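You operate a simulated robot arm through the tools that you are given. There is no shell and no other tool.

The job below is to be done with a simulated two-armed robot. You get a single attempt, and the scene is never put back.

## Task
Rebuild the clamp joint with the blue seal.
Fine: seal on the ferrule, end cap on the seal, clamp shut, wing nut tight.

Only the result counts: the job must be done as asked and must still hold three seconds after the hand-in. Knocking over, shifting, dropping, spilling or breaking anything else fails it. A push-on lid holds only when it is set on centred and level and pressed home; a screw cap is set on level and turned clockwise until tight.

## Robot
Two 7-joint arms with fingered hands on one trunk that stands fixed in place. Base frame: the origin is at the foot of the trunk, x ahead of it, y to its left, z up. Lengths are in m, angles in rad, forces in N, time in s.
The left shoulder is at [0.046, 0.125, 1.151], the right one opposite. With the tool pointing down near the work surface each hand reaches from about 0.36 to 0.82 m from the base axis, measured 20 degrees to its own side. Payload 4 kg a hand.
The tool frame of a hand sits at the grasp point between the pads (the TCP): z along the fingers, y along the line on which they close. The tips reach 0.029 m beyond it. The gripper opens to 0.1 m; its body begins 0.034 m behind the TCP. The gripper is a hand of 5 fingers: y runs from the thumb to the fingers, the wrist lies at [-0.015, -0.105, -0.177] in the tool frame.
Orientation is that of the tool frame in the base frame, as a unit quaternion [x, y, z, w]. With the fingers straight down and the wrist toward the robot, the tool's x, y and z point along [0, 1, 0], [1, 0, 0] and [0, 0, -1] of the base frame.

## Interface
- The arms move only by the tool send_rows. It takes "left_moves", "right_moves" or both (then of equal length, played together; a hand with none holds still); each is one flat list of numbers, 6 for each row, row after row: the shift along the tool's x, y, z in mm, then the turn, a rotation vector about the tool's x, y, z in rad. In form: [tx, ty, tz, rx, ry, rz, tx, ty, tz, rx, ry, rz, ...]. A call has 1 to 20 rows; each row shifts and turns the commanded pose from where the row before left it, along the tool's axes as they then stand. A row lasts 0.2 s, in which the tool goes at most 0.05 m and 0.15 rad; a call with a longer step from one row to the next is refused whole. A pose out of reach is approached as far as the arm can. The call stops where the force on the tool passes 40 N (or 10 N more than at its start, if that is more) or the arm is blocked; 0.2 s more then pass. In this call time passes only in rows, and 0.2 s behind the last. The reply holds the time, the measured pose of the TCP, the force on the tool along the base axes, the opening and the grip force, in the units named above and with some noise, with the torque about the TCP (base axes, N m) and any sound that the robot's microphone picked up.
- Cameras (640 x 400 px; columns grow to the right, rows downward): "scene" is now at [0.1468, -0.0203, 1.2995]; the picture's right is [-0.22, -0.98, -0.00], its down [-0.39, 0.09, -0.92] and it looks along [0.89, -0.20, -0.40] (base axes); focal length 218 px, centre (320, 200). "left" rides on the left gripper at [-0.066, -0.086, -0.121] in its tool frame; the picture's right is [-0.76, -0.31, 0.58], its down [0.59, -0.70, 0.40] and it looks along [0.28, 0.64, 0.71] (tool axes); focal length 247 px, centre (320, 200). "right" rides on the right gripper at [0.066, -0.086, -0.121] in its tool frame; the picture's right is [-0.76, 0.31, -0.58], its down [-0.59, -0.70, 0.40] and it looks along [-0.28, 0.64, 0.71] (tool axes); focal length 247 px, centre (320, 200). There is no depth. A picture from a camera that has moved, and an enlarged one, comes with that camera's place and axes in the base frame and with its lens.
- get_image(camera): a new picture of that camera. The clock stands still meanwhile.
- slide_trunk(by): moves the trunk up (or, below 0, down) by that many m; the arms and the scene camera ride with it, the base frame stays. It gives what a move gives, with no picture.
- move_fingers(index, middle, ring, little, thumb_bend, thumb_turn, hand): sets how far each is bent, from 0 (flat) to 1 (curled in); at 0.3 the hand is open as for a grip, at 0.7 the pads meet at the TCP. One left out holds its place. A second passes; each finger stops where it meets its share of the squeeze, and holds until it gets a number again. It is the only way to open and close the hand. It gives what a move gives, with no picture; readings hold the bend of each and the force on index, middle, ring, little, thumb and palm. thumb_turn goes from beside the hand (0) to across from the fingers (1), as for a grip.
- head_to(pan, tilt): turns the head with the scene camera to pan (to the left, within 1.396 rad either way) and tilt (down, from -0.506 to 1.204), counted from straight ahead of the robot (the tilt from the chest, where the trunk bows). It gives what a move gives.
- enlarge(camera, box): a new picture of the part [left, top, right, bottom] of that camera's present view, enlarged. The clock stands still meanwhile.
- hand_in(): hands the job in; it is judged then, once.

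Places have to be worked out from the pictures, the camera data and where the tool is seen. Open the grippers and draw the arms clear of the work before you hand the job in, unless the task says otherwise.

The tools are called after ">>>" as a command line: name --argument value ..., lists and objects as JSON in quotes. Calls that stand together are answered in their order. send_rows: Moves the arms, as the interface text tells. Its arguments: {"type":"object","properties":{"left_moves":{"type":"array"},"right_moves":{"type":"array"}},"required":[]} The other tools are called the same way: slide_trunk (by) moves the trunk up or down; move_fingers (index, middle, ring, little, thumb_bend, thumb_turn, hand) moves the fingers one by one; head_to (pan, tilt) turns the head that bears the scene camera; get_image (camera) takes a picture; enlarge (camera, box) takes an enlarged picture of a part of a camera's view; hand_in () hands the job in.

At the start:

```text
clock: 0.0
left_eef_pos: [0.5591, 0.0324, 1.1694]
left_tcp_rot: [0.707, 0.707, 0.0, 0.0]
left_wrist_force: [-0.1, -0.3, 0.3]
left_moment: [0.02, -0.03, -0.01]
left_opening: 0.0997
left_grasp_force: 0.1
left_shape: jaw
left_bend: [0.3, 0.3, 0.3, 0.3, 0.3, 0.98]
left_finger forces: [0.0, 0.0, 0.0, 0.0, 0.0, 0.1]
right_eef_pos: [0.4391, -0.4609, 1.2641]
right_tcp_rot: [0.708, 0.707, -0.001, 0.0]
right_wrist_force: [0.5, -0.6, 0.5]
right_moment: [0.01, 0.01, -0.01]
right_opening: 0.0998
right_grasp_force: 0.1
right_shape: jaw
right_bend: [0.3, 0.3, 0.3, 0.3, 0.3, 0.98]
right_finger forces: [0.0, 0.0, 0.0, 0.0, 0.0, 0.1]
trunk travel left (down, up): [-0.35, 0.397]
head pan, tilt (commanded): [-0.216, 0.412]
```

scene: 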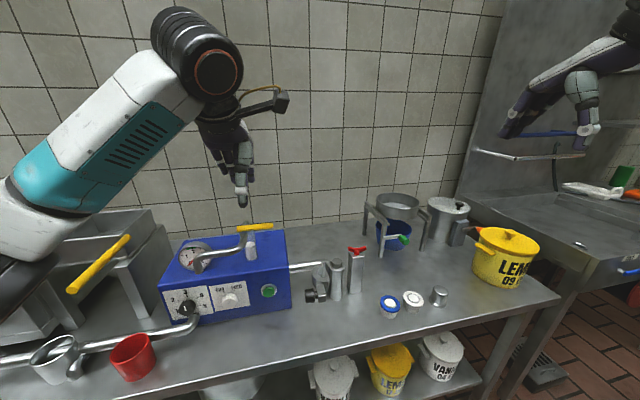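
right: 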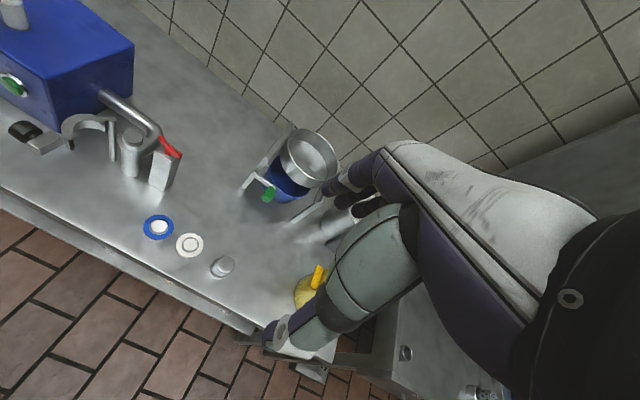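
left: 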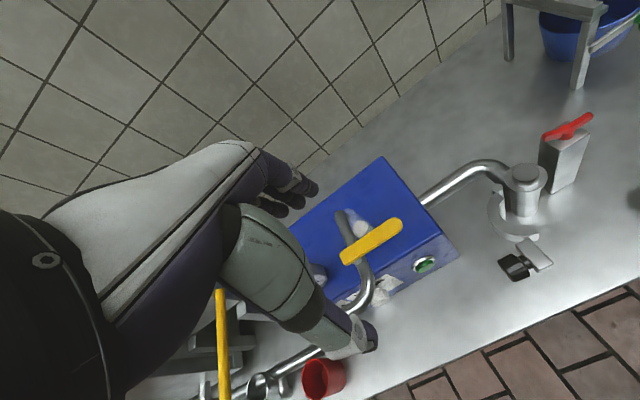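

The scene shows the pump box with an outlet pipe ending in a ferrule/open clamp, a blue seal, a white seal and a cap on the bench. I enlarge the views to see the parts better.

>>> enlarge --camera "scene" --box '[280, 230, 460, 340]'

>>> enlarge --camera "left" --box '[420, 90, 640, 300]'

>>> enlarge --camera "right" --box '[0, 80, 260, 290]'

```text
3.56 times, centred on (370, 285) of scene
camera zoom: at [0.1468, -0.0203, 1.2995], right [-0.22, -0.98, 0.0], down [-0.39, 0.09, -0.92], along [0.89, -0.2, -0.4], focal length 777 px, centre (142, -102)
```

zoom: 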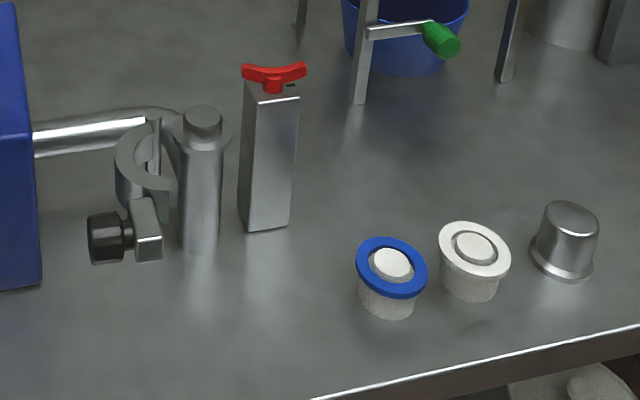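

```text
1.90 times, centred on (530, 195) of left
camera zoom: at [0.4742, -0.0329, 1.2887], right [-0.31, -0.76, -0.58], down [-0.7, 0.59, -0.4], along [0.64, 0.28, -0.71], focal length 470 px, centre (-80, 210)
```

zoom: 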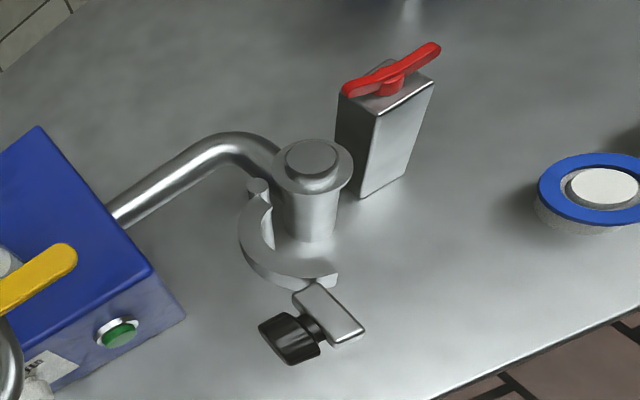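

```text
1.90 times, centred on (130, 185) of right
camera zoom: at [0.3536, -0.3945, 1.3851], right [0.31, -0.76, 0.58], down [-0.7, -0.59, -0.4], along [0.64, -0.28, -0.71], focal length 470 px, centre (682, 229)
```

zoom: 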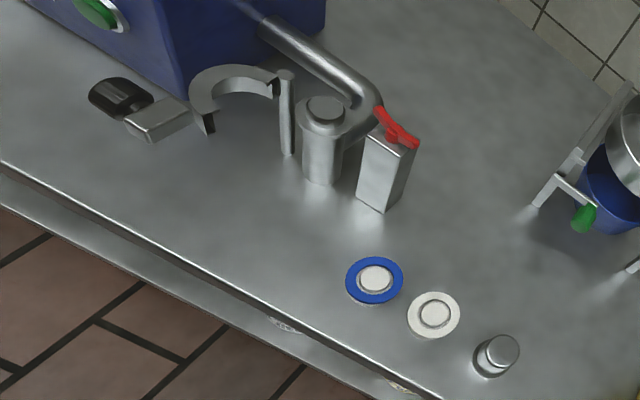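

The ferrule top appears near (0.63, -0.18, 0.88), the blue seal near (0.54, -0.31, 0.79), the cap near (0.535, -0.47, 0.81). I zoom further into the clamp and the red-winged block to understand them.

>>> enlarge --camera "scene" --box '[300, 240, 370, 310]'

>>> enlarge --camera "left" --box '[480, 100, 600, 290]'

>>> enlarge --camera "scene" --box '[370, 275, 460, 330]'

>>> enlarge --camera "right" --box '[0, 90, 190, 200]'

```text
5.71 times, centred on (335, 275) of scene
camera zoom: at [0.1468, -0.0203, 1.2995], right [-0.22, -0.98, 0.0], down [-0.39, 0.09, -0.92], along [0.89, -0.2, -0.4], focal length 1249 px, centre (234, -229)
```

zoom: 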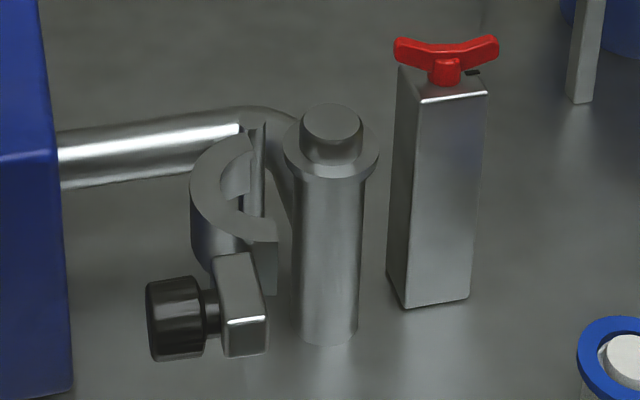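

```text
2.11 times, centred on (540, 195) of left
camera zoom: at [0.4742, -0.0329, 1.2887], right [-0.31, -0.76, -0.58], down [-0.7, 0.59, -0.4], along [0.64, 0.28, -0.71], focal length 520 px, centre (-143, 210)
```

zoom: 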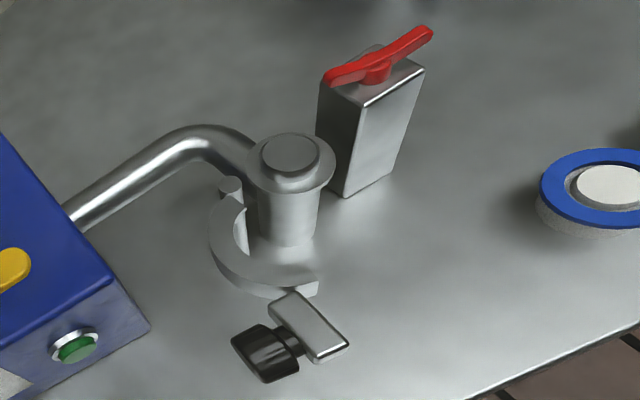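

```text
7.11 times, centred on (415, 302) of scene
camera zoom: at [0.1468, -0.0203, 1.2995], right [-0.22, -0.98, 0.0], down [-0.39, 0.09, -0.92], along [0.89, -0.2, -0.4], focal length 1554 px, centre (-356, -529)
```

zoom: 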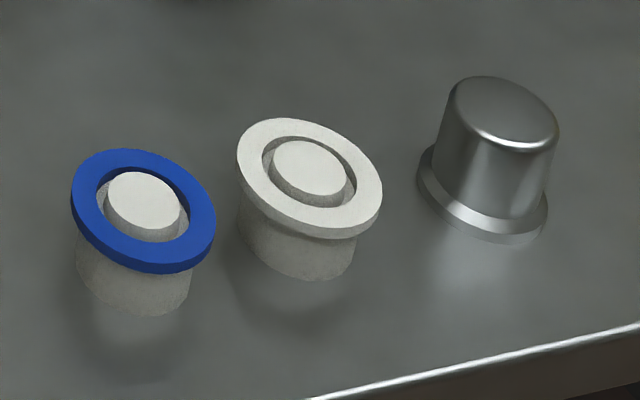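

```text
3.37 times, centred on (95, 145) of right
camera zoom: at [0.3536, -0.3945, 1.3851], right [0.31, -0.76, 0.58], down [-0.7, -0.59, -0.4], along [0.64, -0.28, -0.71], focal length 832 px, centre (1078, 385)
```

zoom: 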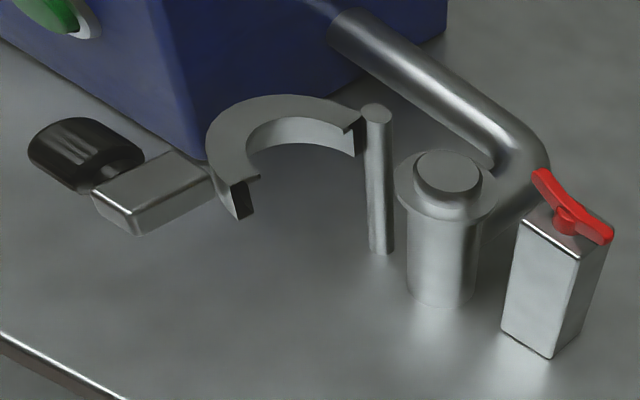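

The clamp is a half-ring hinged on a thin vertical post left of the ferrule (about (0.631,-0.141)), with a lug and black knob near (0.54,-0.11). The red wing nut sits on a block at about (0.648,-0.247,0.90). I move the right hand over the blue seal for a close look.

>>> send_rows --right_moves '[14.7, 10.4, 33, 0, 0, 0, 14.7, 10.4, 33, 0, 0, 0, 14.7, 10.4, 33, 0, 0, 0, 14.7, 10.4, 33, 0, 0, 0, 14.7, 10.4, 33, 0, 0, 0, 14.7, 10.4, 33, 0, 0, 0, 14.7, 10.4, 33, 0, 0, 0, 14.7, 10.4, 33, 0, 0, 0, 14.7, 10.4, 33, 0, 0, 0, 14.7, 10.4, 33, 0, 0, 0]'

>>> get_image --camera "right"

>>> get_image --camera "scene"

```text
clock: 2.2
left_eef_pos: [0.5605, 0.0326, 1.1682]
left_tcp_rot: [0.707, 0.707, -0.001, 0.0]
left_wrist_force: [0.0, -0.8, 0.3]
left_moment: [0.0, 0.02, 0.01]
left_opening: 0.0998
left_grasp_force: 0.1
left_shape: jaw
left_bend: [0.3, 0.3, 0.3, 0.3, 0.3, 0.98]
left_finger forces: [0.0, 0.0, 0.0, 0.0, 0.1, 0.1]
right_eef_pos: [0.5425, -0.3113, 0.9361]
right_tcp_rot: [0.708, 0.706, -0.001, 0.0]
right_wrist_force: [0.8, -0.3, -0.7]
right_moment: [-0.02, 0.0, -0.02]
right_opening: 0.1
right_grasp_force: 0.0
right_shape: jaw
right_bend: [0.3, 0.3, 0.3, 0.3, 0.3, 0.98]
right_finger forces: [0.0, 0.0, 0.0, 0.0, 0.0, 0.1]
trunk travel left (down, up): [-0.35, 0.397]
head pan, tilt (commanded): [-0.216, 0.412]
```

```text
taken
camera right: at [0.4581, -0.2459, 1.0565], right [0.31, -0.76, 0.58], down [-0.7, -0.59, -0.4], along [0.64, -0.28, -0.71], focal length 247 px, centre (320, 200)
```

right: 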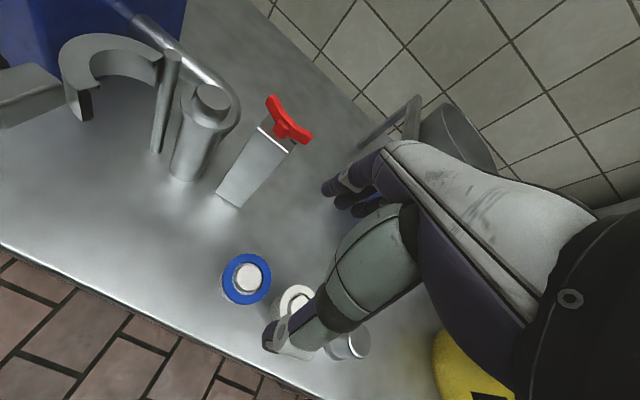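

```text
taken
camera scene: at [0.1476, -0.0202, 1.2993], right [-0.22, -0.98, 0.0], down [-0.39, 0.09, -0.92], along [0.89, -0.2, -0.4], focal length 218 px, centre (320, 200)
```

scene: 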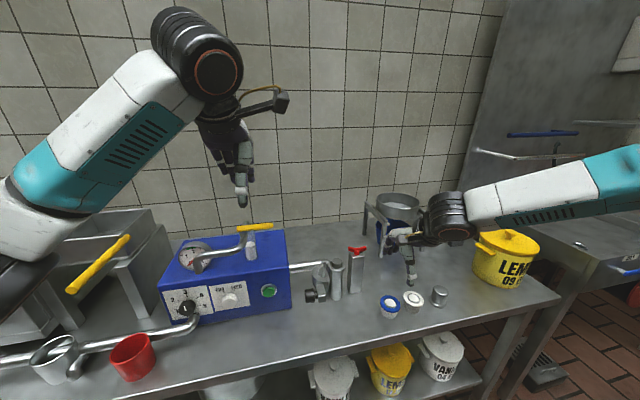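

The seal appears almost right below the TCP. I enlarge parts of the right camera's view to measure the seal and the clamp.

>>> enlarge --camera "right" --box '[200, 230, 400, 370]'

>>> enlarge --camera "right" --box '[130, 60, 330, 220]'

>>> enlarge --camera "right" --box '[0, 20, 200, 160]'

>>> enlarge --camera "scene" --box '[370, 200, 470, 330]'

```text
2.86 times, centred on (300, 300) of right
camera zoom: at [0.4581, -0.2459, 1.0565], right [0.31, -0.76, 0.58], down [-0.7, -0.59, -0.4], along [0.64, -0.28, -0.71], focal length 706 px, centre (377, -86)
```

zoom: 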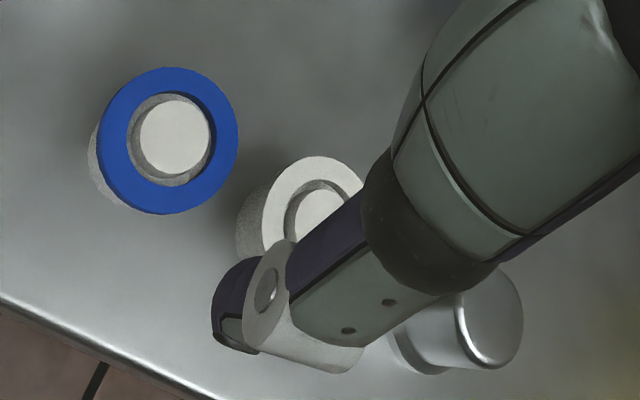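

```text
2.50 times, centred on (230, 140) of right
camera zoom: at [0.4581, -0.2459, 1.0565], right [0.31, -0.76, 0.58], down [-0.7, -0.59, -0.4], along [0.64, -0.28, -0.71], focal length 617 px, centre (545, 350)
```

zoom: 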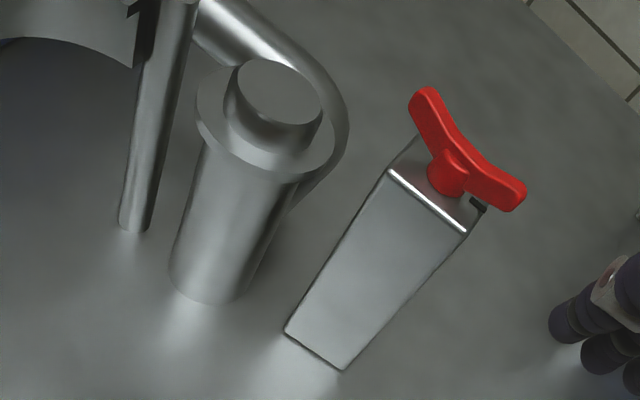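

```text
2.86 times, centred on (100, 90) of right
camera zoom: at [0.4581, -0.2459, 1.0565], right [0.31, -0.76, 0.58], down [-0.7, -0.59, -0.4], along [0.64, -0.28, -0.71], focal length 706 px, centre (949, 514)
```

zoom: 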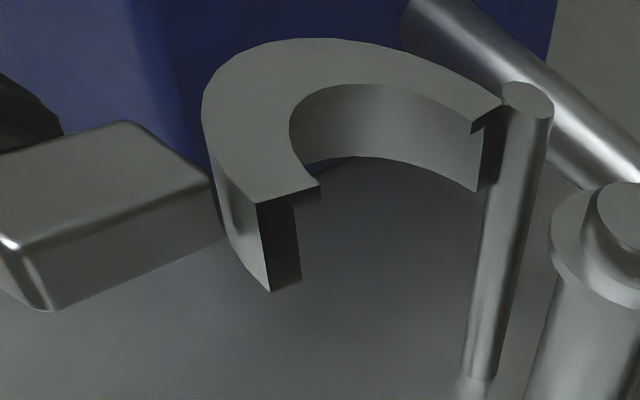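

```text
3.08 times, centred on (420, 265) of scene
camera zoom: at [0.1476, -0.0202, 1.2993], right [-0.22, -0.98, 0.0], down [-0.39, 0.09, -0.92], along [0.89, -0.2, -0.4], focal length 672 px, centre (12, 0)
```

zoom: 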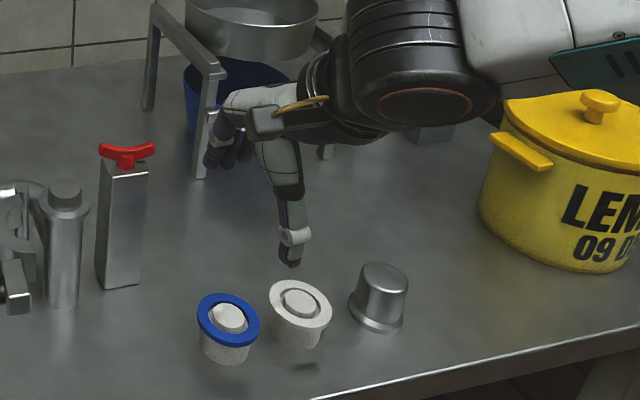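

Seal radius is about 28 mm with a ~36 mm hole, and the ferrule boss is ~30 mm. I now hover the right hand above the ferrule to measure it with the same camera from a similar relative pose.

>>> send_rows --right_moves '[0, 0, -30, 0, 0, 0, 0, 0, -30, 0, 0, 0, 0, 0, -25, 0, 0, 0, 32.75, 22.5, 0, 0, 0, 0, 32.75, 22.5, 0, 0, 0, 0, 32.75, 22.5, 0, 0, 0, 0, 32.75, 22.5, 0, 0, 0, 0, 0, 0, 0, 0, 0, 0]'

>>> get_image --camera "right"

>>> get_image --camera "scene"

>>> get_image --camera "left"

```text
clock: 4.0
left_eef_pos: [0.5588, 0.0328, 1.1694]
left_tcp_rot: [0.707, 0.707, 0.0, 0.0]
left_wrist_force: [-0.4, 0.7, -0.7]
left_moment: [-0.03, -0.02, -0.03]
left_opening: 0.0999
left_grasp_force: 0.0
left_shape: jaw
left_bend: [0.3, 0.3, 0.3, 0.3, 0.3, 0.98]
left_finger forces: [0.0, 0.0, 0.0, 0.0, 0.0, 0.0]
right_eef_pos: [0.6338, -0.1801, 1.0212]
right_tcp_rot: [0.707, 0.707, -0.001, 0.0]
right_wrist_force: [0.0, 0.8, 0.8]
right_moment: [-0.06, 0.01, 0.01]
right_opening: 0.0998
right_grasp_force: 0.0
right_shape: jaw
right_bend: [0.3, 0.3, 0.3, 0.3, 0.3, 0.98]
right_finger forces: [0.0, 0.0, 0.0, 0.1, 0.0, 0.0]
trunk travel left (down, up): [-0.35, 0.397]
head pan, tilt (commanded): [-0.216, 0.412]
```

```text
taken
camera right: at [0.5487, -0.1152, 1.1418], right [0.31, -0.76, 0.58], down [-0.7, -0.59, -0.4], along [0.64, -0.28, -0.71], focal length 247 px, centre (320, 200)
```

right: 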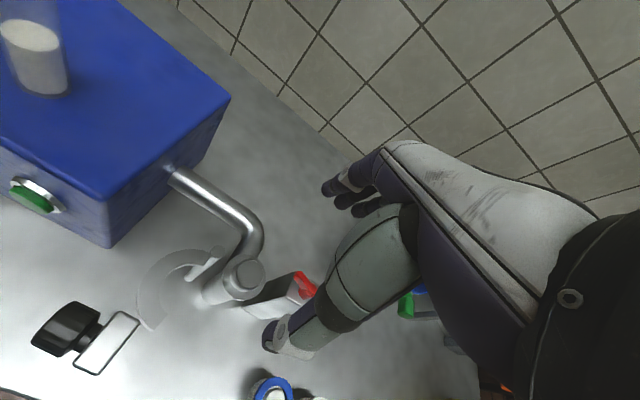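

```text
taken
camera scene: at [0.1459, -0.0202, 1.2996], right [-0.22, -0.98, 0.0], down [-0.39, 0.09, -0.92], along [0.89, -0.2, -0.4], focal length 218 px, centre (320, 200)
```

scene: 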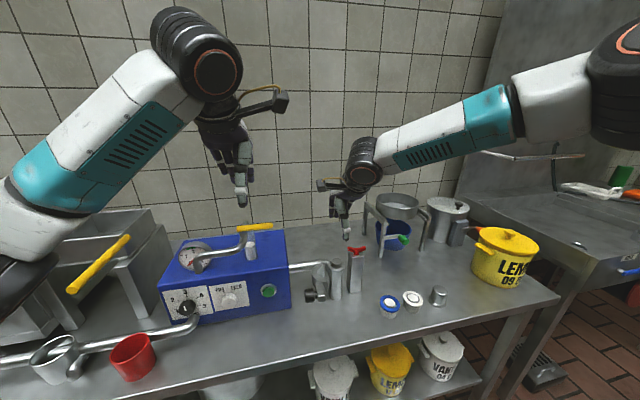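

```text
taken
camera left: at [0.4736, -0.0326, 1.289], right [-0.31, -0.76, -0.58], down [-0.7, 0.59, -0.4], along [0.64, 0.28, -0.71], focal length 247 px, centre (320, 200)
```

left: 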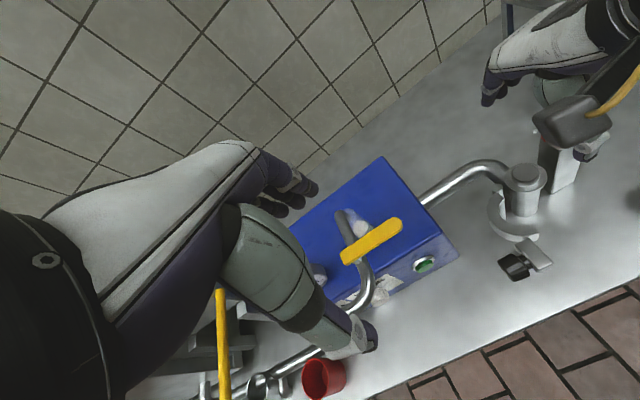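

I enlarge the right camera's view of the ferrule and clamp.

>>> enlarge --camera "right" --box '[130, 220, 330, 345]'

>>> enlarge --camera "right" --box '[20, 220, 280, 390]'

```text
3.20 times, centred on (230, 282) of right
camera zoom: at [0.5487, -0.1152, 1.1418], right [0.31, -0.76, 0.58], down [-0.7, -0.59, -0.4], along [0.64, -0.28, -0.71], focal length 790 px, centre (608, -64)
```

zoom: 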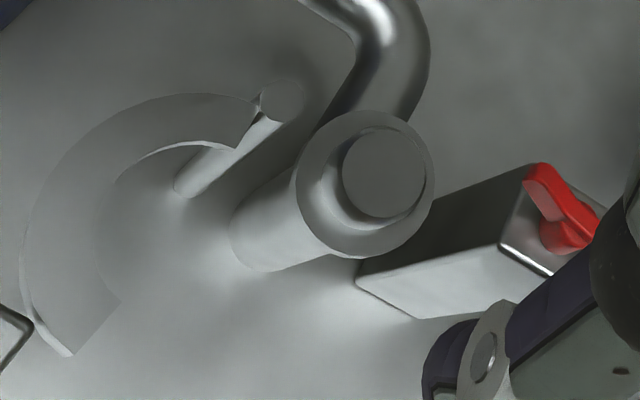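

```text
2.35 times, centred on (150, 305) of right
camera zoom: at [0.5487, -0.1152, 1.1418], right [0.31, -0.76, 0.58], down [-0.7, -0.59, -0.4], along [0.64, -0.28, -0.71], focal length 581 px, centre (720, -47)
```

zoom: 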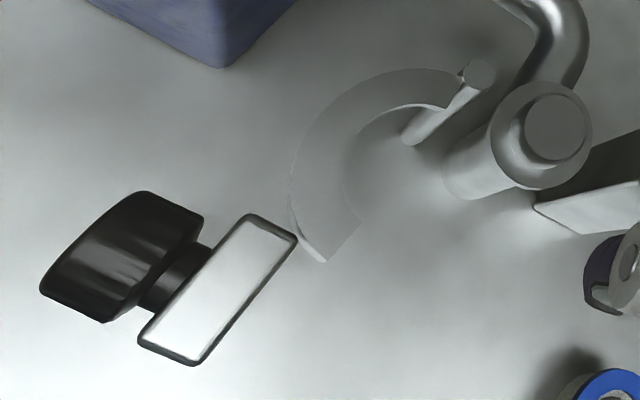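

Refined estimates: ferrule centre ≈ (0.640, -0.180), flange top ≈ 0.861, boss top ≈ 0.877; seal centre ≈ (0.549, -0.314), top ≈ 0.779. I go back over the seal and descend to a check height.

>>> send_rows --right_moves '[-26.8, -17, 0, 0, 0, 0, -26.8, -17, 0, 0, 0, 0, -26.8, -17, 0, 0, 0, 0, -26.8, -17, 0, 0, 0, 0, -26.8, -17, 0, 0, 0, 0, 0, 0, 40, 0, 0, 0, 0, 0, 40, 0, 0, 0, 0, 0, 40, 0, 0, 0, 0, 0, 40, 0, 0, 0, 0, 0, 0, 0, 0, 0]'

>>> get_image --camera "right"

>>> enlarge --camera "scene" --box '[350, 230, 460, 330]'

```text
clock: 6.2
left_eef_pos: [0.5577, 0.0341, 1.168]
left_tcp_rot: [0.707, 0.707, -0.001, -0.001]
left_wrist_force: [0.2, 0.3, -0.6]
left_moment: [-0.01, -0.04, 0.0]
left_opening: 0.0997
left_grasp_force: 0.1
left_shape: jaw
left_bend: [0.3, 0.3, 0.3, 0.3, 0.3, 0.98]
left_finger forces: [0.0, 0.0, 0.0, 0.1, 0.0, 0.0]
right_eef_pos: [0.5485, -0.3146, 0.8554]
right_tcp_rot: [0.707, 0.707, 0.0, 0.0]
right_wrist_force: [0.0, 0.3, 0.8]
right_moment: [-0.01, -0.01, 0.02]
right_opening: 0.0998
right_grasp_force: 0.1
right_shape: jaw
right_bend: [0.3, 0.3, 0.3, 0.3, 0.3, 0.98]
right_finger forces: [0.0, 0.1, 0.0, 0.0, 0.1, 0.0]
trunk travel left (down, up): [-0.35, 0.397]
head pan, tilt (commanded): [-0.216, 0.412]
```

```text
taken
camera right: at [0.4638, -0.2505, 0.9771], right [0.31, -0.76, 0.58], down [-0.7, -0.59, -0.4], along [0.64, -0.28, -0.71], focal length 247 px, centre (320, 200)
```

right: 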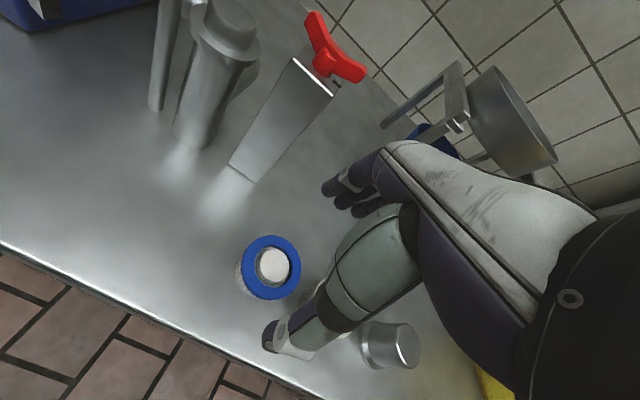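

```text
4.00 times, centred on (405, 280) of scene
camera zoom: at [0.1464, -0.02, 1.2996], right [-0.22, -0.98, 0.0], down [-0.39, 0.09, -0.92], along [0.9, -0.2, -0.4], focal length 874 px, centre (-20, -120)
```

zoom: 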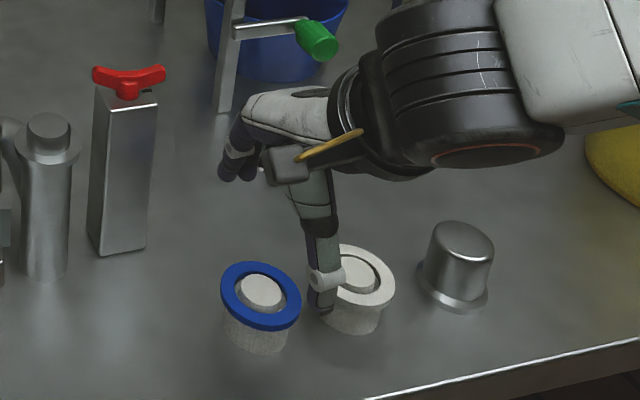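

The seal looks close to centred under the TCP; I enlarge to refine before descending.

>>> enlarge --camera "right" --box '[220, 220, 320, 310]'

```text
4.44 times, centred on (270, 265) of right
camera zoom: at [0.4638, -0.2505, 0.9771], right [0.31, -0.76, 0.58], down [-0.7, -0.59, -0.4], along [0.64, -0.28, -0.71], focal length 1098 px, centre (542, -89)
```

zoom: 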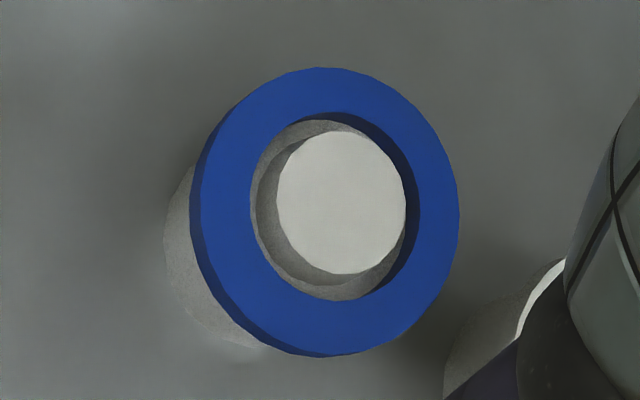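

The seal sits about 2.5 mm nearer in x and 3 mm more to +y than the TCP axis. I correct and descend so the TCP ends ≈10 mm above the seal.

>>> send_rows --right_moves '[3, -2.5, 10, 0, 0, 0, 0, 0, 20, 0, 0, 0, 0, 0, 20, 0, 0, 0, 0, 0, 12, 0, 0, 0, 0, 0, 5, 0, 0, 0, 0, 0, 0, 0, 0, 0]'

>>> get_image --camera "right"

>>> enlarge --camera "scene" --box '[350, 230, 460, 330]'

```text
clock: 7.6
left_eef_pos: [0.5584, 0.0341, 1.1689]
left_tcp_rot: [0.707, 0.707, -0.001, 0.0]
left_wrist_force: [0.6, 0.4, -0.5]
left_moment: [0.0, 0.03, -0.02]
left_opening: 0.0995
left_grasp_force: 0.1
left_shape: jaw
left_bend: [0.3, 0.3, 0.3, 0.3, 0.3, 0.98]
left_finger forces: [0.0, 0.0, 0.0, 0.1, 0.1, 0.0]
right_eef_pos: [0.5463, -0.3122, 0.7914]
right_tcp_rot: [0.707, 0.707, 0.0, 0.0]
right_wrist_force: [-0.4, 0.3, -0.3]
right_moment: [-0.02, 0.0, -0.01]
right_opening: 0.0998
right_grasp_force: 0.0
right_shape: jaw
right_bend: [0.3, 0.3, 0.3, 0.3, 0.3, 0.98]
right_finger forces: [0.0, 0.1, 0.0, 0.1, 0.0, 0.0]
trunk travel left (down, up): [-0.35, 0.397]
head pan, tilt (commanded): [-0.216, 0.412]
```

```text
taken
camera right: at [0.4605, -0.247, 0.9118], right [0.31, -0.76, 0.58], down [-0.7, -0.59, -0.4], along [0.64, -0.28, -0.71], focal length 247 px, centre (320, 200)
```

right: 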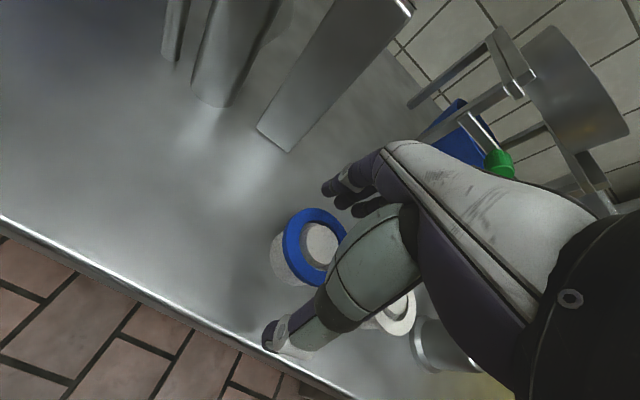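

```text
4.00 times, centred on (405, 280) of scene
camera zoom: at [0.1469, -0.0202, 1.2995], right [-0.22, -0.98, 0.0], down [-0.39, 0.09, -0.92], along [0.89, -0.2, -0.4], focal length 874 px, centre (-20, -120)
```

zoom: 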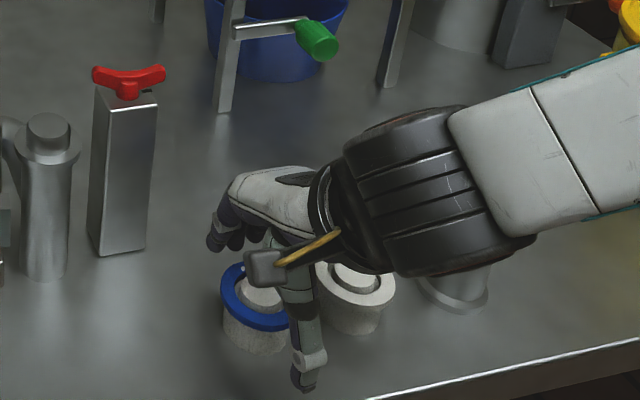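

The thumb and fingers straddle the seal, tips ≈1 cm above the bench. I start closing gently to see where contact begins.

>>> move_fingers --hand "right" --index 0.44 --middle 0.44 --ring 0.44 --little 0.44 --thumb_bend 0.44

>>> get_image --camera "right"

>>> enlarge --camera "scene" --box '[370, 250, 450, 330]'

```text
clock: 8.6
left_eef_pos: [0.5585, 0.0325, 1.1686]
left_tcp_rot: [0.707, 0.707, -0.001, 0.0]
left_wrist_force: [0.1, 0.2, 0.8]
left_moment: [0.04, 0.01, -0.03]
left_opening: 0.0999
left_grasp_force: 0.2
left_shape: jaw
left_bend: [0.3, 0.3, 0.3, 0.3, 0.3, 0.98]
left_finger forces: [0.0, 0.0, 0.0, 0.0, 0.1, 0.0]
right_eef_pos: [0.545, -0.3125, 0.7914]
right_tcp_rot: [0.708, 0.706, 0.0, 0.0]
right_wrist_force: [-0.9, 0.2, -1.0]
right_moment: [0.0, -0.04, -0.02]
right_opening: 0.0652
right_grasp_force: 0.1
right_shape: fingers
right_bend: [0.44, 0.44, 0.44, 0.44, 0.44, 0.98]
right_finger forces: [0.1, 0.0, 0.0, 0.0, 0.0, 0.0]
trunk travel left (down, up): [-0.35, 0.397]
head pan, tilt (commanded): [-0.216, 0.412]
```

```text
taken
camera right: at [0.4604, -0.2471, 0.912], right [0.31, -0.76, 0.58], down [-0.7, -0.59, -0.4], along [0.64, -0.28, -0.71], focal length 247 px, centre (320, 200)
```

right: 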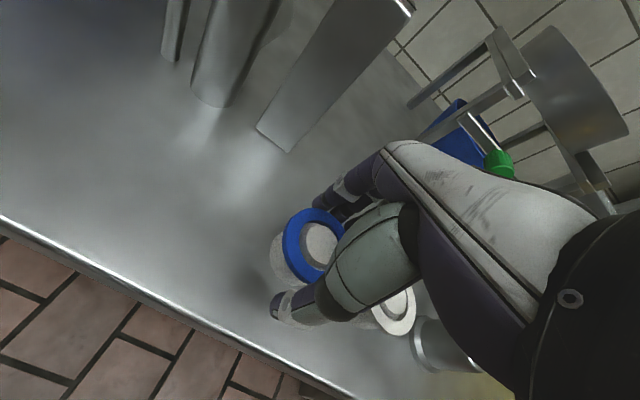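

```text
5.00 times, centred on (410, 290) of scene
camera zoom: at [0.1469, -0.0202, 1.2995], right [-0.22, -0.98, 0.0], down [-0.39, 0.09, -0.92], along [0.89, -0.2, -0.4], focal length 1092 px, centre (-130, -250)
```

zoom: 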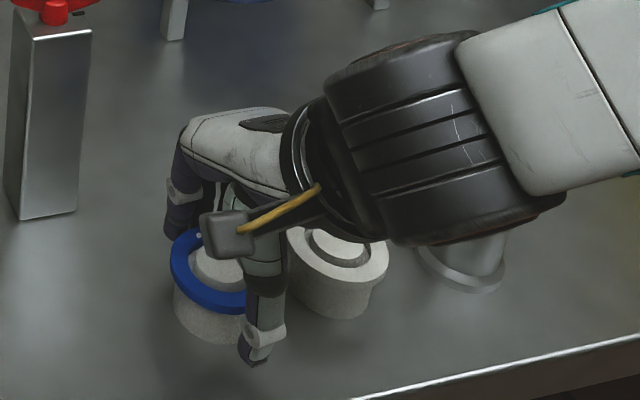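

Opening is 65 mm with no contact yet. I close middle, ring and thumb further onto the rim, keeping index and little slightly back.

>>> move_fingers --hand "right" --index 0.46 --middle 0.52 --ring 0.52 --little 0.46 --thumb_bend 0.52

>>> get_image --camera "right"

>>> enlarge --camera "scene" --box '[370, 250, 450, 330]'

```text
clock: 9.6
left_eef_pos: [0.5598, 0.0334, 1.1674]
left_tcp_rot: [0.707, 0.707, 0.0, 0.0]
left_wrist_force: [-0.4, 0.0, -0.5]
left_moment: [0.01, -0.02, 0.02]
left_opening: 0.0997
left_grasp_force: 0.1
left_shape: jaw
left_bend: [0.3, 0.3, 0.3, 0.3, 0.3, 0.98]
left_finger forces: [0.0, 0.0, 0.0, 0.1, 0.0, 0.1]
right_eef_pos: [0.5458, -0.3128, 0.7924]
right_tcp_rot: [0.708, 0.706, 0.0, 0.0]
right_wrist_force: [1.3, 0.0, -0.2]
right_moment: [-0.03, -0.03, 0.0]
right_opening: 0.0533
right_grasp_force: 0.6
right_shape: fingers
right_bend: [0.46, 0.51, 0.52, 0.46, 0.52, 0.98]
right_finger forces: [0.0, 1.3, 0.2, 0.0, 0.2, 0.0]
trunk travel left (down, up): [-0.35, 0.397]
head pan, tilt (commanded): [-0.216, 0.412]
```

```text
taken
camera right: at [0.4606, -0.2471, 0.9119], right [0.31, -0.76, 0.58], down [-0.7, -0.59, -0.4], along [0.64, -0.28, -0.71], focal length 247 px, centre (320, 200)
```

right: 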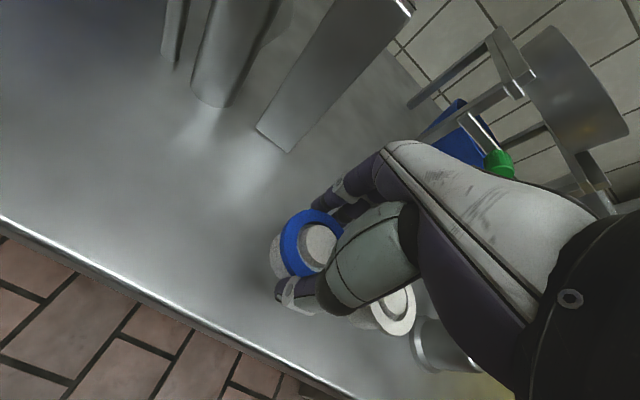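

```text
5.00 times, centred on (410, 290) of scene
camera zoom: at [0.147, -0.0202, 1.2995], right [-0.22, -0.98, 0.0], down [-0.39, 0.09, -0.92], along [0.89, -0.2, -0.4], focal length 1092 px, centre (-130, -250)
```

zoom: 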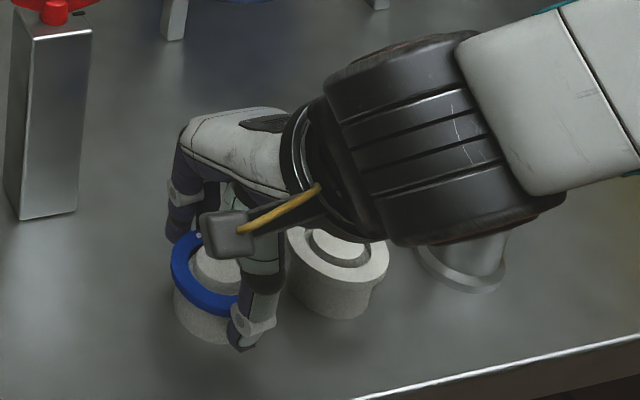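

Contact has begun on the middle, ring and thumb. I tighten to get a firm hold.

>>> move_fingers --hand "right" --index 0.47 --middle 0.58 --ring 0.58 --little 0.47 --thumb_bend 0.58

>>> enlarge --camera "right" --box '[230, 160, 390, 340]'

>>> enlarge --camera "scene" --box '[370, 250, 450, 330]'

```text
clock: 10.6
left_eef_pos: [0.5589, 0.0335, 1.1679]
left_tcp_rot: [0.707, 0.707, 0.0, 0.0]
left_wrist_force: [0.1, -0.7, 0.3]
left_moment: [0.02, -0.01, 0.03]
left_opening: 0.0997
left_grasp_force: 0.1
left_shape: jaw
left_bend: [0.3, 0.3, 0.3, 0.3, 0.3, 0.98]
left_finger forces: [0.0, 0.0, 0.0, 0.0, 0.0, 0.1]
right_eef_pos: [0.5444, -0.3122, 0.7912]
right_tcp_rot: [0.707, 0.707, 0.0, -0.001]
right_wrist_force: [2.3, -0.3, 0.7]
right_moment: [0.02, -0.05, 0.02]
right_opening: 0.0503
right_grasp_force: 3.8
right_shape: fingers
right_bend: [0.47, 0.52, 0.57, 0.47, 0.55, 0.97]
right_finger forces: [0.1, 4.1, 0.2, 0.0, 2.4, 0.0]
trunk travel left (down, up): [-0.35, 0.397]
head pan, tilt (commanded): [-0.216, 0.412]
```

```text
2.22 times, centred on (310, 250) of right
camera zoom: at [0.4606, -0.2471, 0.9119], right [0.31, -0.76, 0.58], down [-0.7, -0.59, -0.4], along [0.64, -0.28, -0.71], focal length 549 px, centre (342, 89)
```

zoom: 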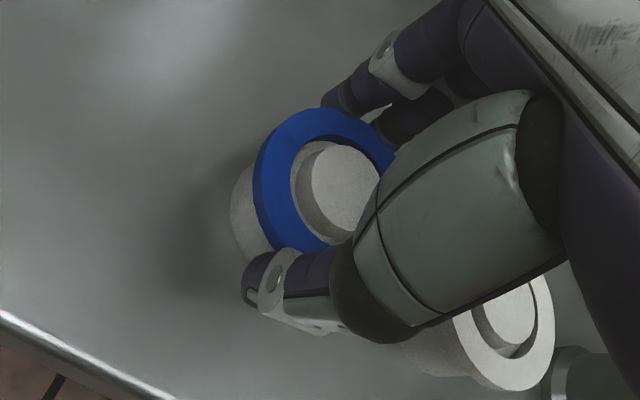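

```text
5.00 times, centred on (410, 290) of scene
camera zoom: at [0.147, -0.0202, 1.2995], right [-0.22, -0.98, 0.0], down [-0.39, 0.09, -0.92], along [0.89, -0.2, -0.4], focal length 1092 px, centre (-130, -250)
```

zoom: 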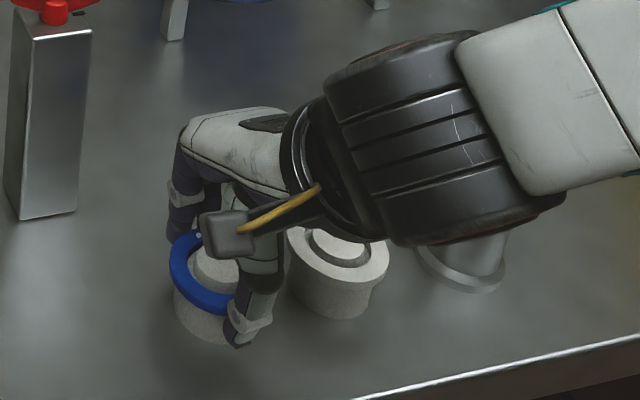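

Middle and thumb hold the rim (≈4 N), ring finger misses it. I close the index too, to have a broader hold while the seal is still supported by its stand.

>>> move_fingers --hand "right" --index 0.58 --middle 0.6 --ring 0.6 --little 0.47 --thumb_bend 0.6

>>> enlarge --camera "right" --box '[230, 160, 390, 340]'

```text
clock: 11.6
left_eef_pos: [0.5591, 0.0328, 1.168]
left_tcp_rot: [0.707, 0.708, -0.002, 0.0]
left_wrist_force: [-0.2, -0.2, 0.4]
left_moment: [0.0, -0.01, -0.01]
left_opening: 0.1
left_grasp_force: 0.0
left_shape: jaw
left_bend: [0.3, 0.3, 0.3, 0.3, 0.3, 0.98]
left_finger forces: [0.0, 0.0, 0.1, 0.0, 0.0, 0.0]
right_eef_pos: [0.5454, -0.3112, 0.7903]
right_tcp_rot: [0.708, 0.707, -0.001, 0.0]
right_wrist_force: [6.1, -1.7, 1.4]
right_moment: [-0.05, -0.21, 0.04]
right_opening: 0.0461
right_grasp_force: 9.2
right_shape: fingers
right_bend: [0.51, 0.54, 0.59, 0.47, 0.55, 0.97]
right_finger forces: [5.6, 5.9, 0.7, 0.0, 5.4, 0.0]
trunk travel left (down, up): [-0.35, 0.397]
head pan, tilt (commanded): [-0.216, 0.412]
```

```text
2.22 times, centred on (310, 250) of right
camera zoom: at [0.461, -0.2471, 0.9119], right [0.31, -0.76, 0.58], down [-0.7, -0.59, -0.4], along [0.64, -0.28, -0.71], focal length 549 px, centre (342, 89)
```

zoom: 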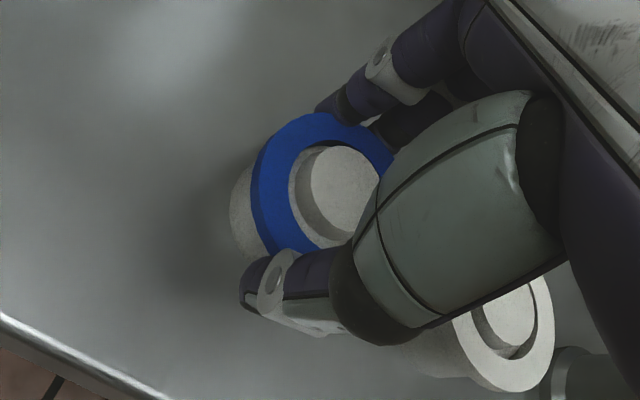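

The index now touches too, but a 6 N net force in +x on the wrist suggests the seal is pressed against its stand's boss. I nudge the hand +2 mm in x to relieve it.

>>> send_rows --right_moves '[0, 2, 0, 0, 0, 0, 0, 0, 0, 0, 0, 0]'

>>> enlarge --camera "right" --box '[230, 160, 390, 340]'

```text
clock: 12.2
left_eef_pos: [0.5588, 0.0326, 1.1679]
left_tcp_rot: [0.707, 0.707, -0.001, -0.001]
left_wrist_force: [0.3, 0.0, 1.1]
left_moment: [0.0, 0.02, 0.02]
left_opening: 0.0998
left_grasp_force: 0.1
left_shape: jaw
left_bend: [0.3, 0.3, 0.3, 0.3, 0.3, 0.98]
left_finger forces: [0.0, 0.1, 0.0, 0.0, 0.1, 0.0]
right_eef_pos: [0.5471, -0.3123, 0.7921]
right_tcp_rot: [0.707, 0.707, 0.0, 0.0]
right_wrist_force: [4.3, -1.3, -0.2]
right_moment: [-0.03, -0.13, 0.02]
right_opening: 0.0462
right_grasp_force: 8.5
right_shape: fingers
right_bend: [0.51, 0.55, 0.59, 0.47, 0.55, 0.97]
right_finger forces: [5.5, 4.6, 0.7, 0.1, 5.7, 0.0]
trunk travel left (down, up): [-0.35, 0.397]
head pan, tilt (commanded): [-0.216, 0.412]
```

```text
2.22 times, centred on (310, 250) of right
camera zoom: at [0.4624, -0.247, 0.9121], right [0.31, -0.76, 0.58], down [-0.7, -0.59, -0.4], along [0.64, -0.28, -0.71], focal length 549 px, centre (342, 89)
```

zoom: 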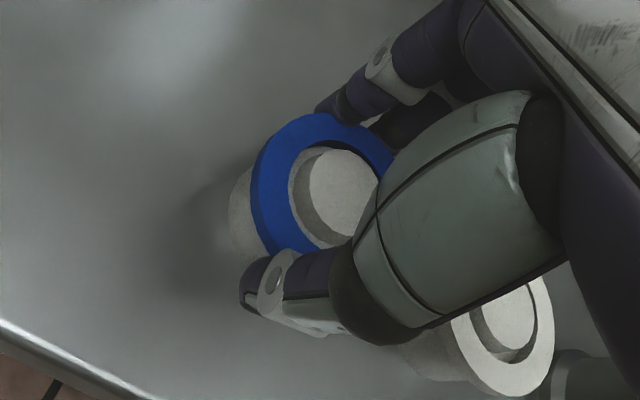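

Force reduced to 4.3 N; I nudge +2 mm more.

>>> send_rows --right_moves '[0, 2, 0, 0, 0, 0, 0, 0, 0, 0, 0, 0]'

>>> enlarge --camera "right" --box '[230, 160, 390, 340]'

```text
clock: 12.8
left_eef_pos: [0.559, 0.0343, 1.1681]
left_tcp_rot: [0.707, 0.707, 0.0, -0.001]
left_wrist_force: [0.2, 0.4, -0.1]
left_moment: [-0.01, -0.02, 0.0]
left_opening: 0.0997
left_grasp_force: 0.0
left_shape: jaw
left_bend: [0.3, 0.3, 0.3, 0.3, 0.3, 0.98]
left_finger forces: [0.0, 0.0, 0.1, 0.0, 0.1, 0.1]
right_eef_pos: [0.549, -0.3119, 0.7911]
right_tcp_rot: [0.708, 0.707, -0.001, -0.001]
right_wrist_force: [2.4, -1.2, 0.0]
right_moment: [-0.06, -0.1, 0.02]
right_opening: 0.0465
right_grasp_force: 7.3
right_shape: fingers
right_bend: [0.51, 0.55, 0.59, 0.47, 0.55, 0.97]
right_finger forces: [5.2, 3.9, 0.5, 0.0, 6.0, 0.0]
trunk travel left (down, up): [-0.35, 0.397]
head pan, tilt (commanded): [-0.216, 0.412]
```

```text
2.22 times, centred on (310, 250) of right
camera zoom: at [0.4639, -0.2471, 0.9122], right [0.31, -0.76, 0.58], down [-0.7, -0.59, -0.4], along [0.64, -0.28, -0.71], focal length 549 px, centre (342, 89)
```

zoom: 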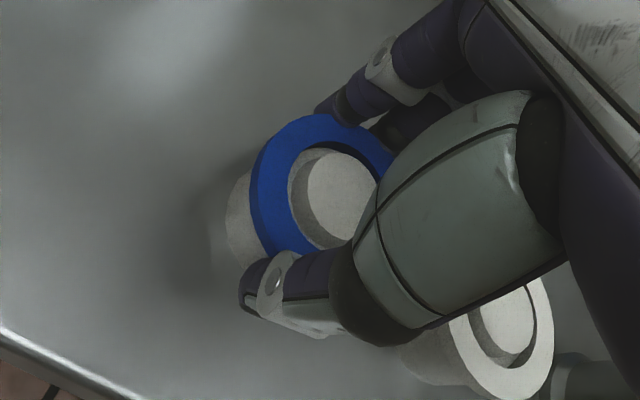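

Residual side force is small; one more nudge, then lift slowly.

>>> send_rows --right_moves '[0, 1.5, 0, 0, 0, 0, 0, 0, 0, 0, 0, 0, 0, 0, -5, 0, 0, 0, 0, 0, -5, 0, 0, 0, 0, 0, -8, 0, 0, 0, 0, 0, -10, 0, 0, 0, 0, 0, -12, 0, 0, 0, 0, 0, 0, 0, 0, 0]'

>>> enlarge --camera "right" --box '[210, 160, 390, 340]'

>>> enlarge --camera "scene" --box '[350, 230, 460, 330]'

```text
clock: 14.6
left_eef_pos: [0.5578, 0.0329, 1.1676]
left_tcp_rot: [0.707, 0.707, -0.001, -0.001]
left_wrist_force: [-0.4, 0.5, 0.3]
left_moment: [-0.01, 0.0, 0.01]
left_opening: 0.0998
left_grasp_force: 0.0
left_shape: jaw
left_bend: [0.3, 0.3, 0.3, 0.3, 0.3, 0.98]
left_finger forces: [0.0, 0.0, 0.1, 0.0, 0.1, 0.0]
right_eef_pos: [0.5512, -0.3133, 0.8314]
right_tcp_rot: [0.708, 0.707, 0.0, -0.001]
right_wrist_force: [-0.1, -0.3, -0.7]
right_moment: [-0.01, 0.01, 0.02]
right_opening: 0.0462
right_grasp_force: 7.6
right_shape: fingers
right_bend: [0.52, 0.57, 0.6, 0.47, 0.55, 0.97]
right_finger forces: [4.5, 3.1, 0.5, 0.0, 6.8, 0.1]
trunk travel left (down, up): [-0.35, 0.397]
head pan, tilt (commanded): [-0.216, 0.412]
```

```text
2.22 times, centred on (300, 250) of right
camera zoom: at [0.4653, -0.2483, 0.9528], right [0.31, -0.76, 0.58], down [-0.7, -0.59, -0.4], along [0.64, -0.28, -0.71], focal length 549 px, centre (364, 89)
```

zoom: 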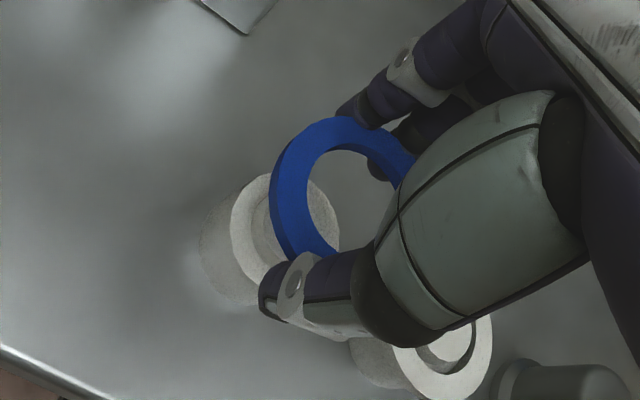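

```text
4.00 times, centred on (405, 280) of scene
camera zoom: at [0.147, -0.0203, 1.2994], right [-0.22, -0.98, 0.0], down [-0.39, 0.09, -0.92], along [0.89, -0.2, -0.4], focal length 874 px, centre (-20, -120)
```

zoom: 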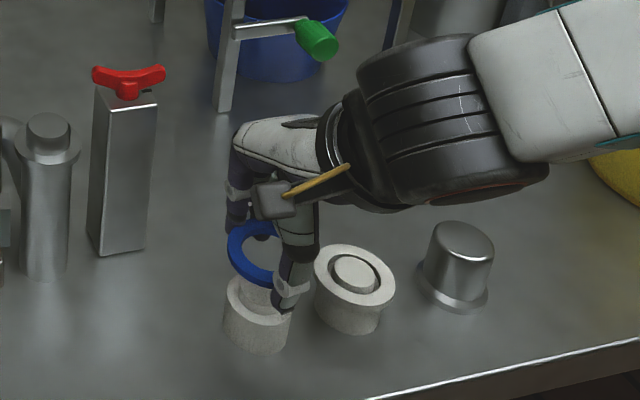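

The seal is lifted off cleanly. I enlarge to judge whether it hangs level.

>>> enlarge --camera "right" --box '[270, 190, 350, 290]'

>>> enlarge --camera "scene" --box '[395, 260, 435, 320]'

>>> enlarge --camera "left" --box '[520, 60, 640, 250]'

```text
4.00 times, centred on (310, 240) of right
camera zoom: at [0.4653, -0.2483, 0.9528], right [0.31, -0.76, 0.58], down [-0.7, -0.59, -0.4], along [0.64, -0.28, -0.71], focal length 988 px, centre (360, 40)
```

zoom: 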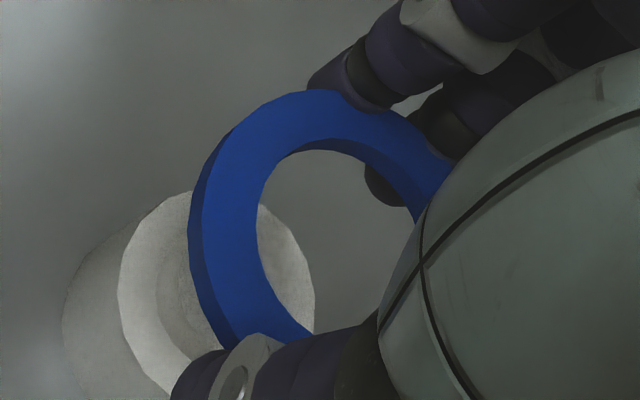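

```text
6.67 times, centred on (415, 290) of scene
camera zoom: at [0.147, -0.0203, 1.2994], right [-0.22, -0.98, 0.0], down [-0.39, 0.09, -0.92], along [0.89, -0.2, -0.4], focal length 1457 px, centre (-313, -400)
```

zoom: 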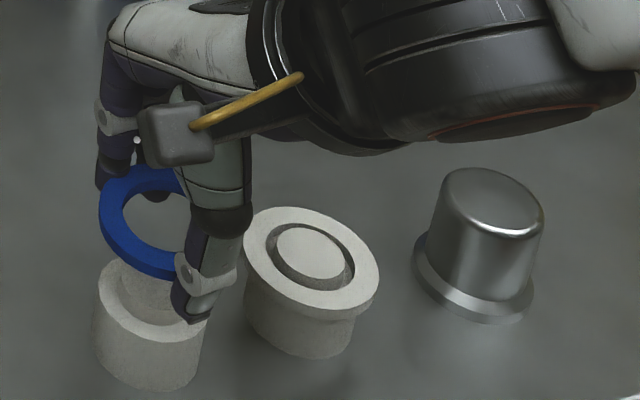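

```text
2.11 times, centred on (580, 155) of left
camera zoom: at [0.4744, -0.0328, 1.2886], right [-0.31, -0.76, -0.58], down [-0.7, 0.59, -0.4], along [0.64, 0.28, -0.71], focal length 520 px, centre (-227, 295)
```

zoom: 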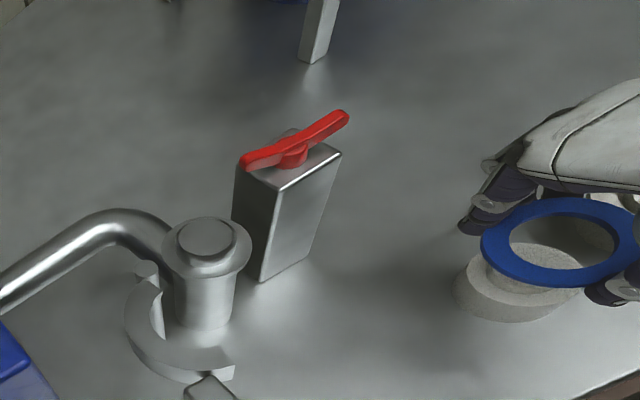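

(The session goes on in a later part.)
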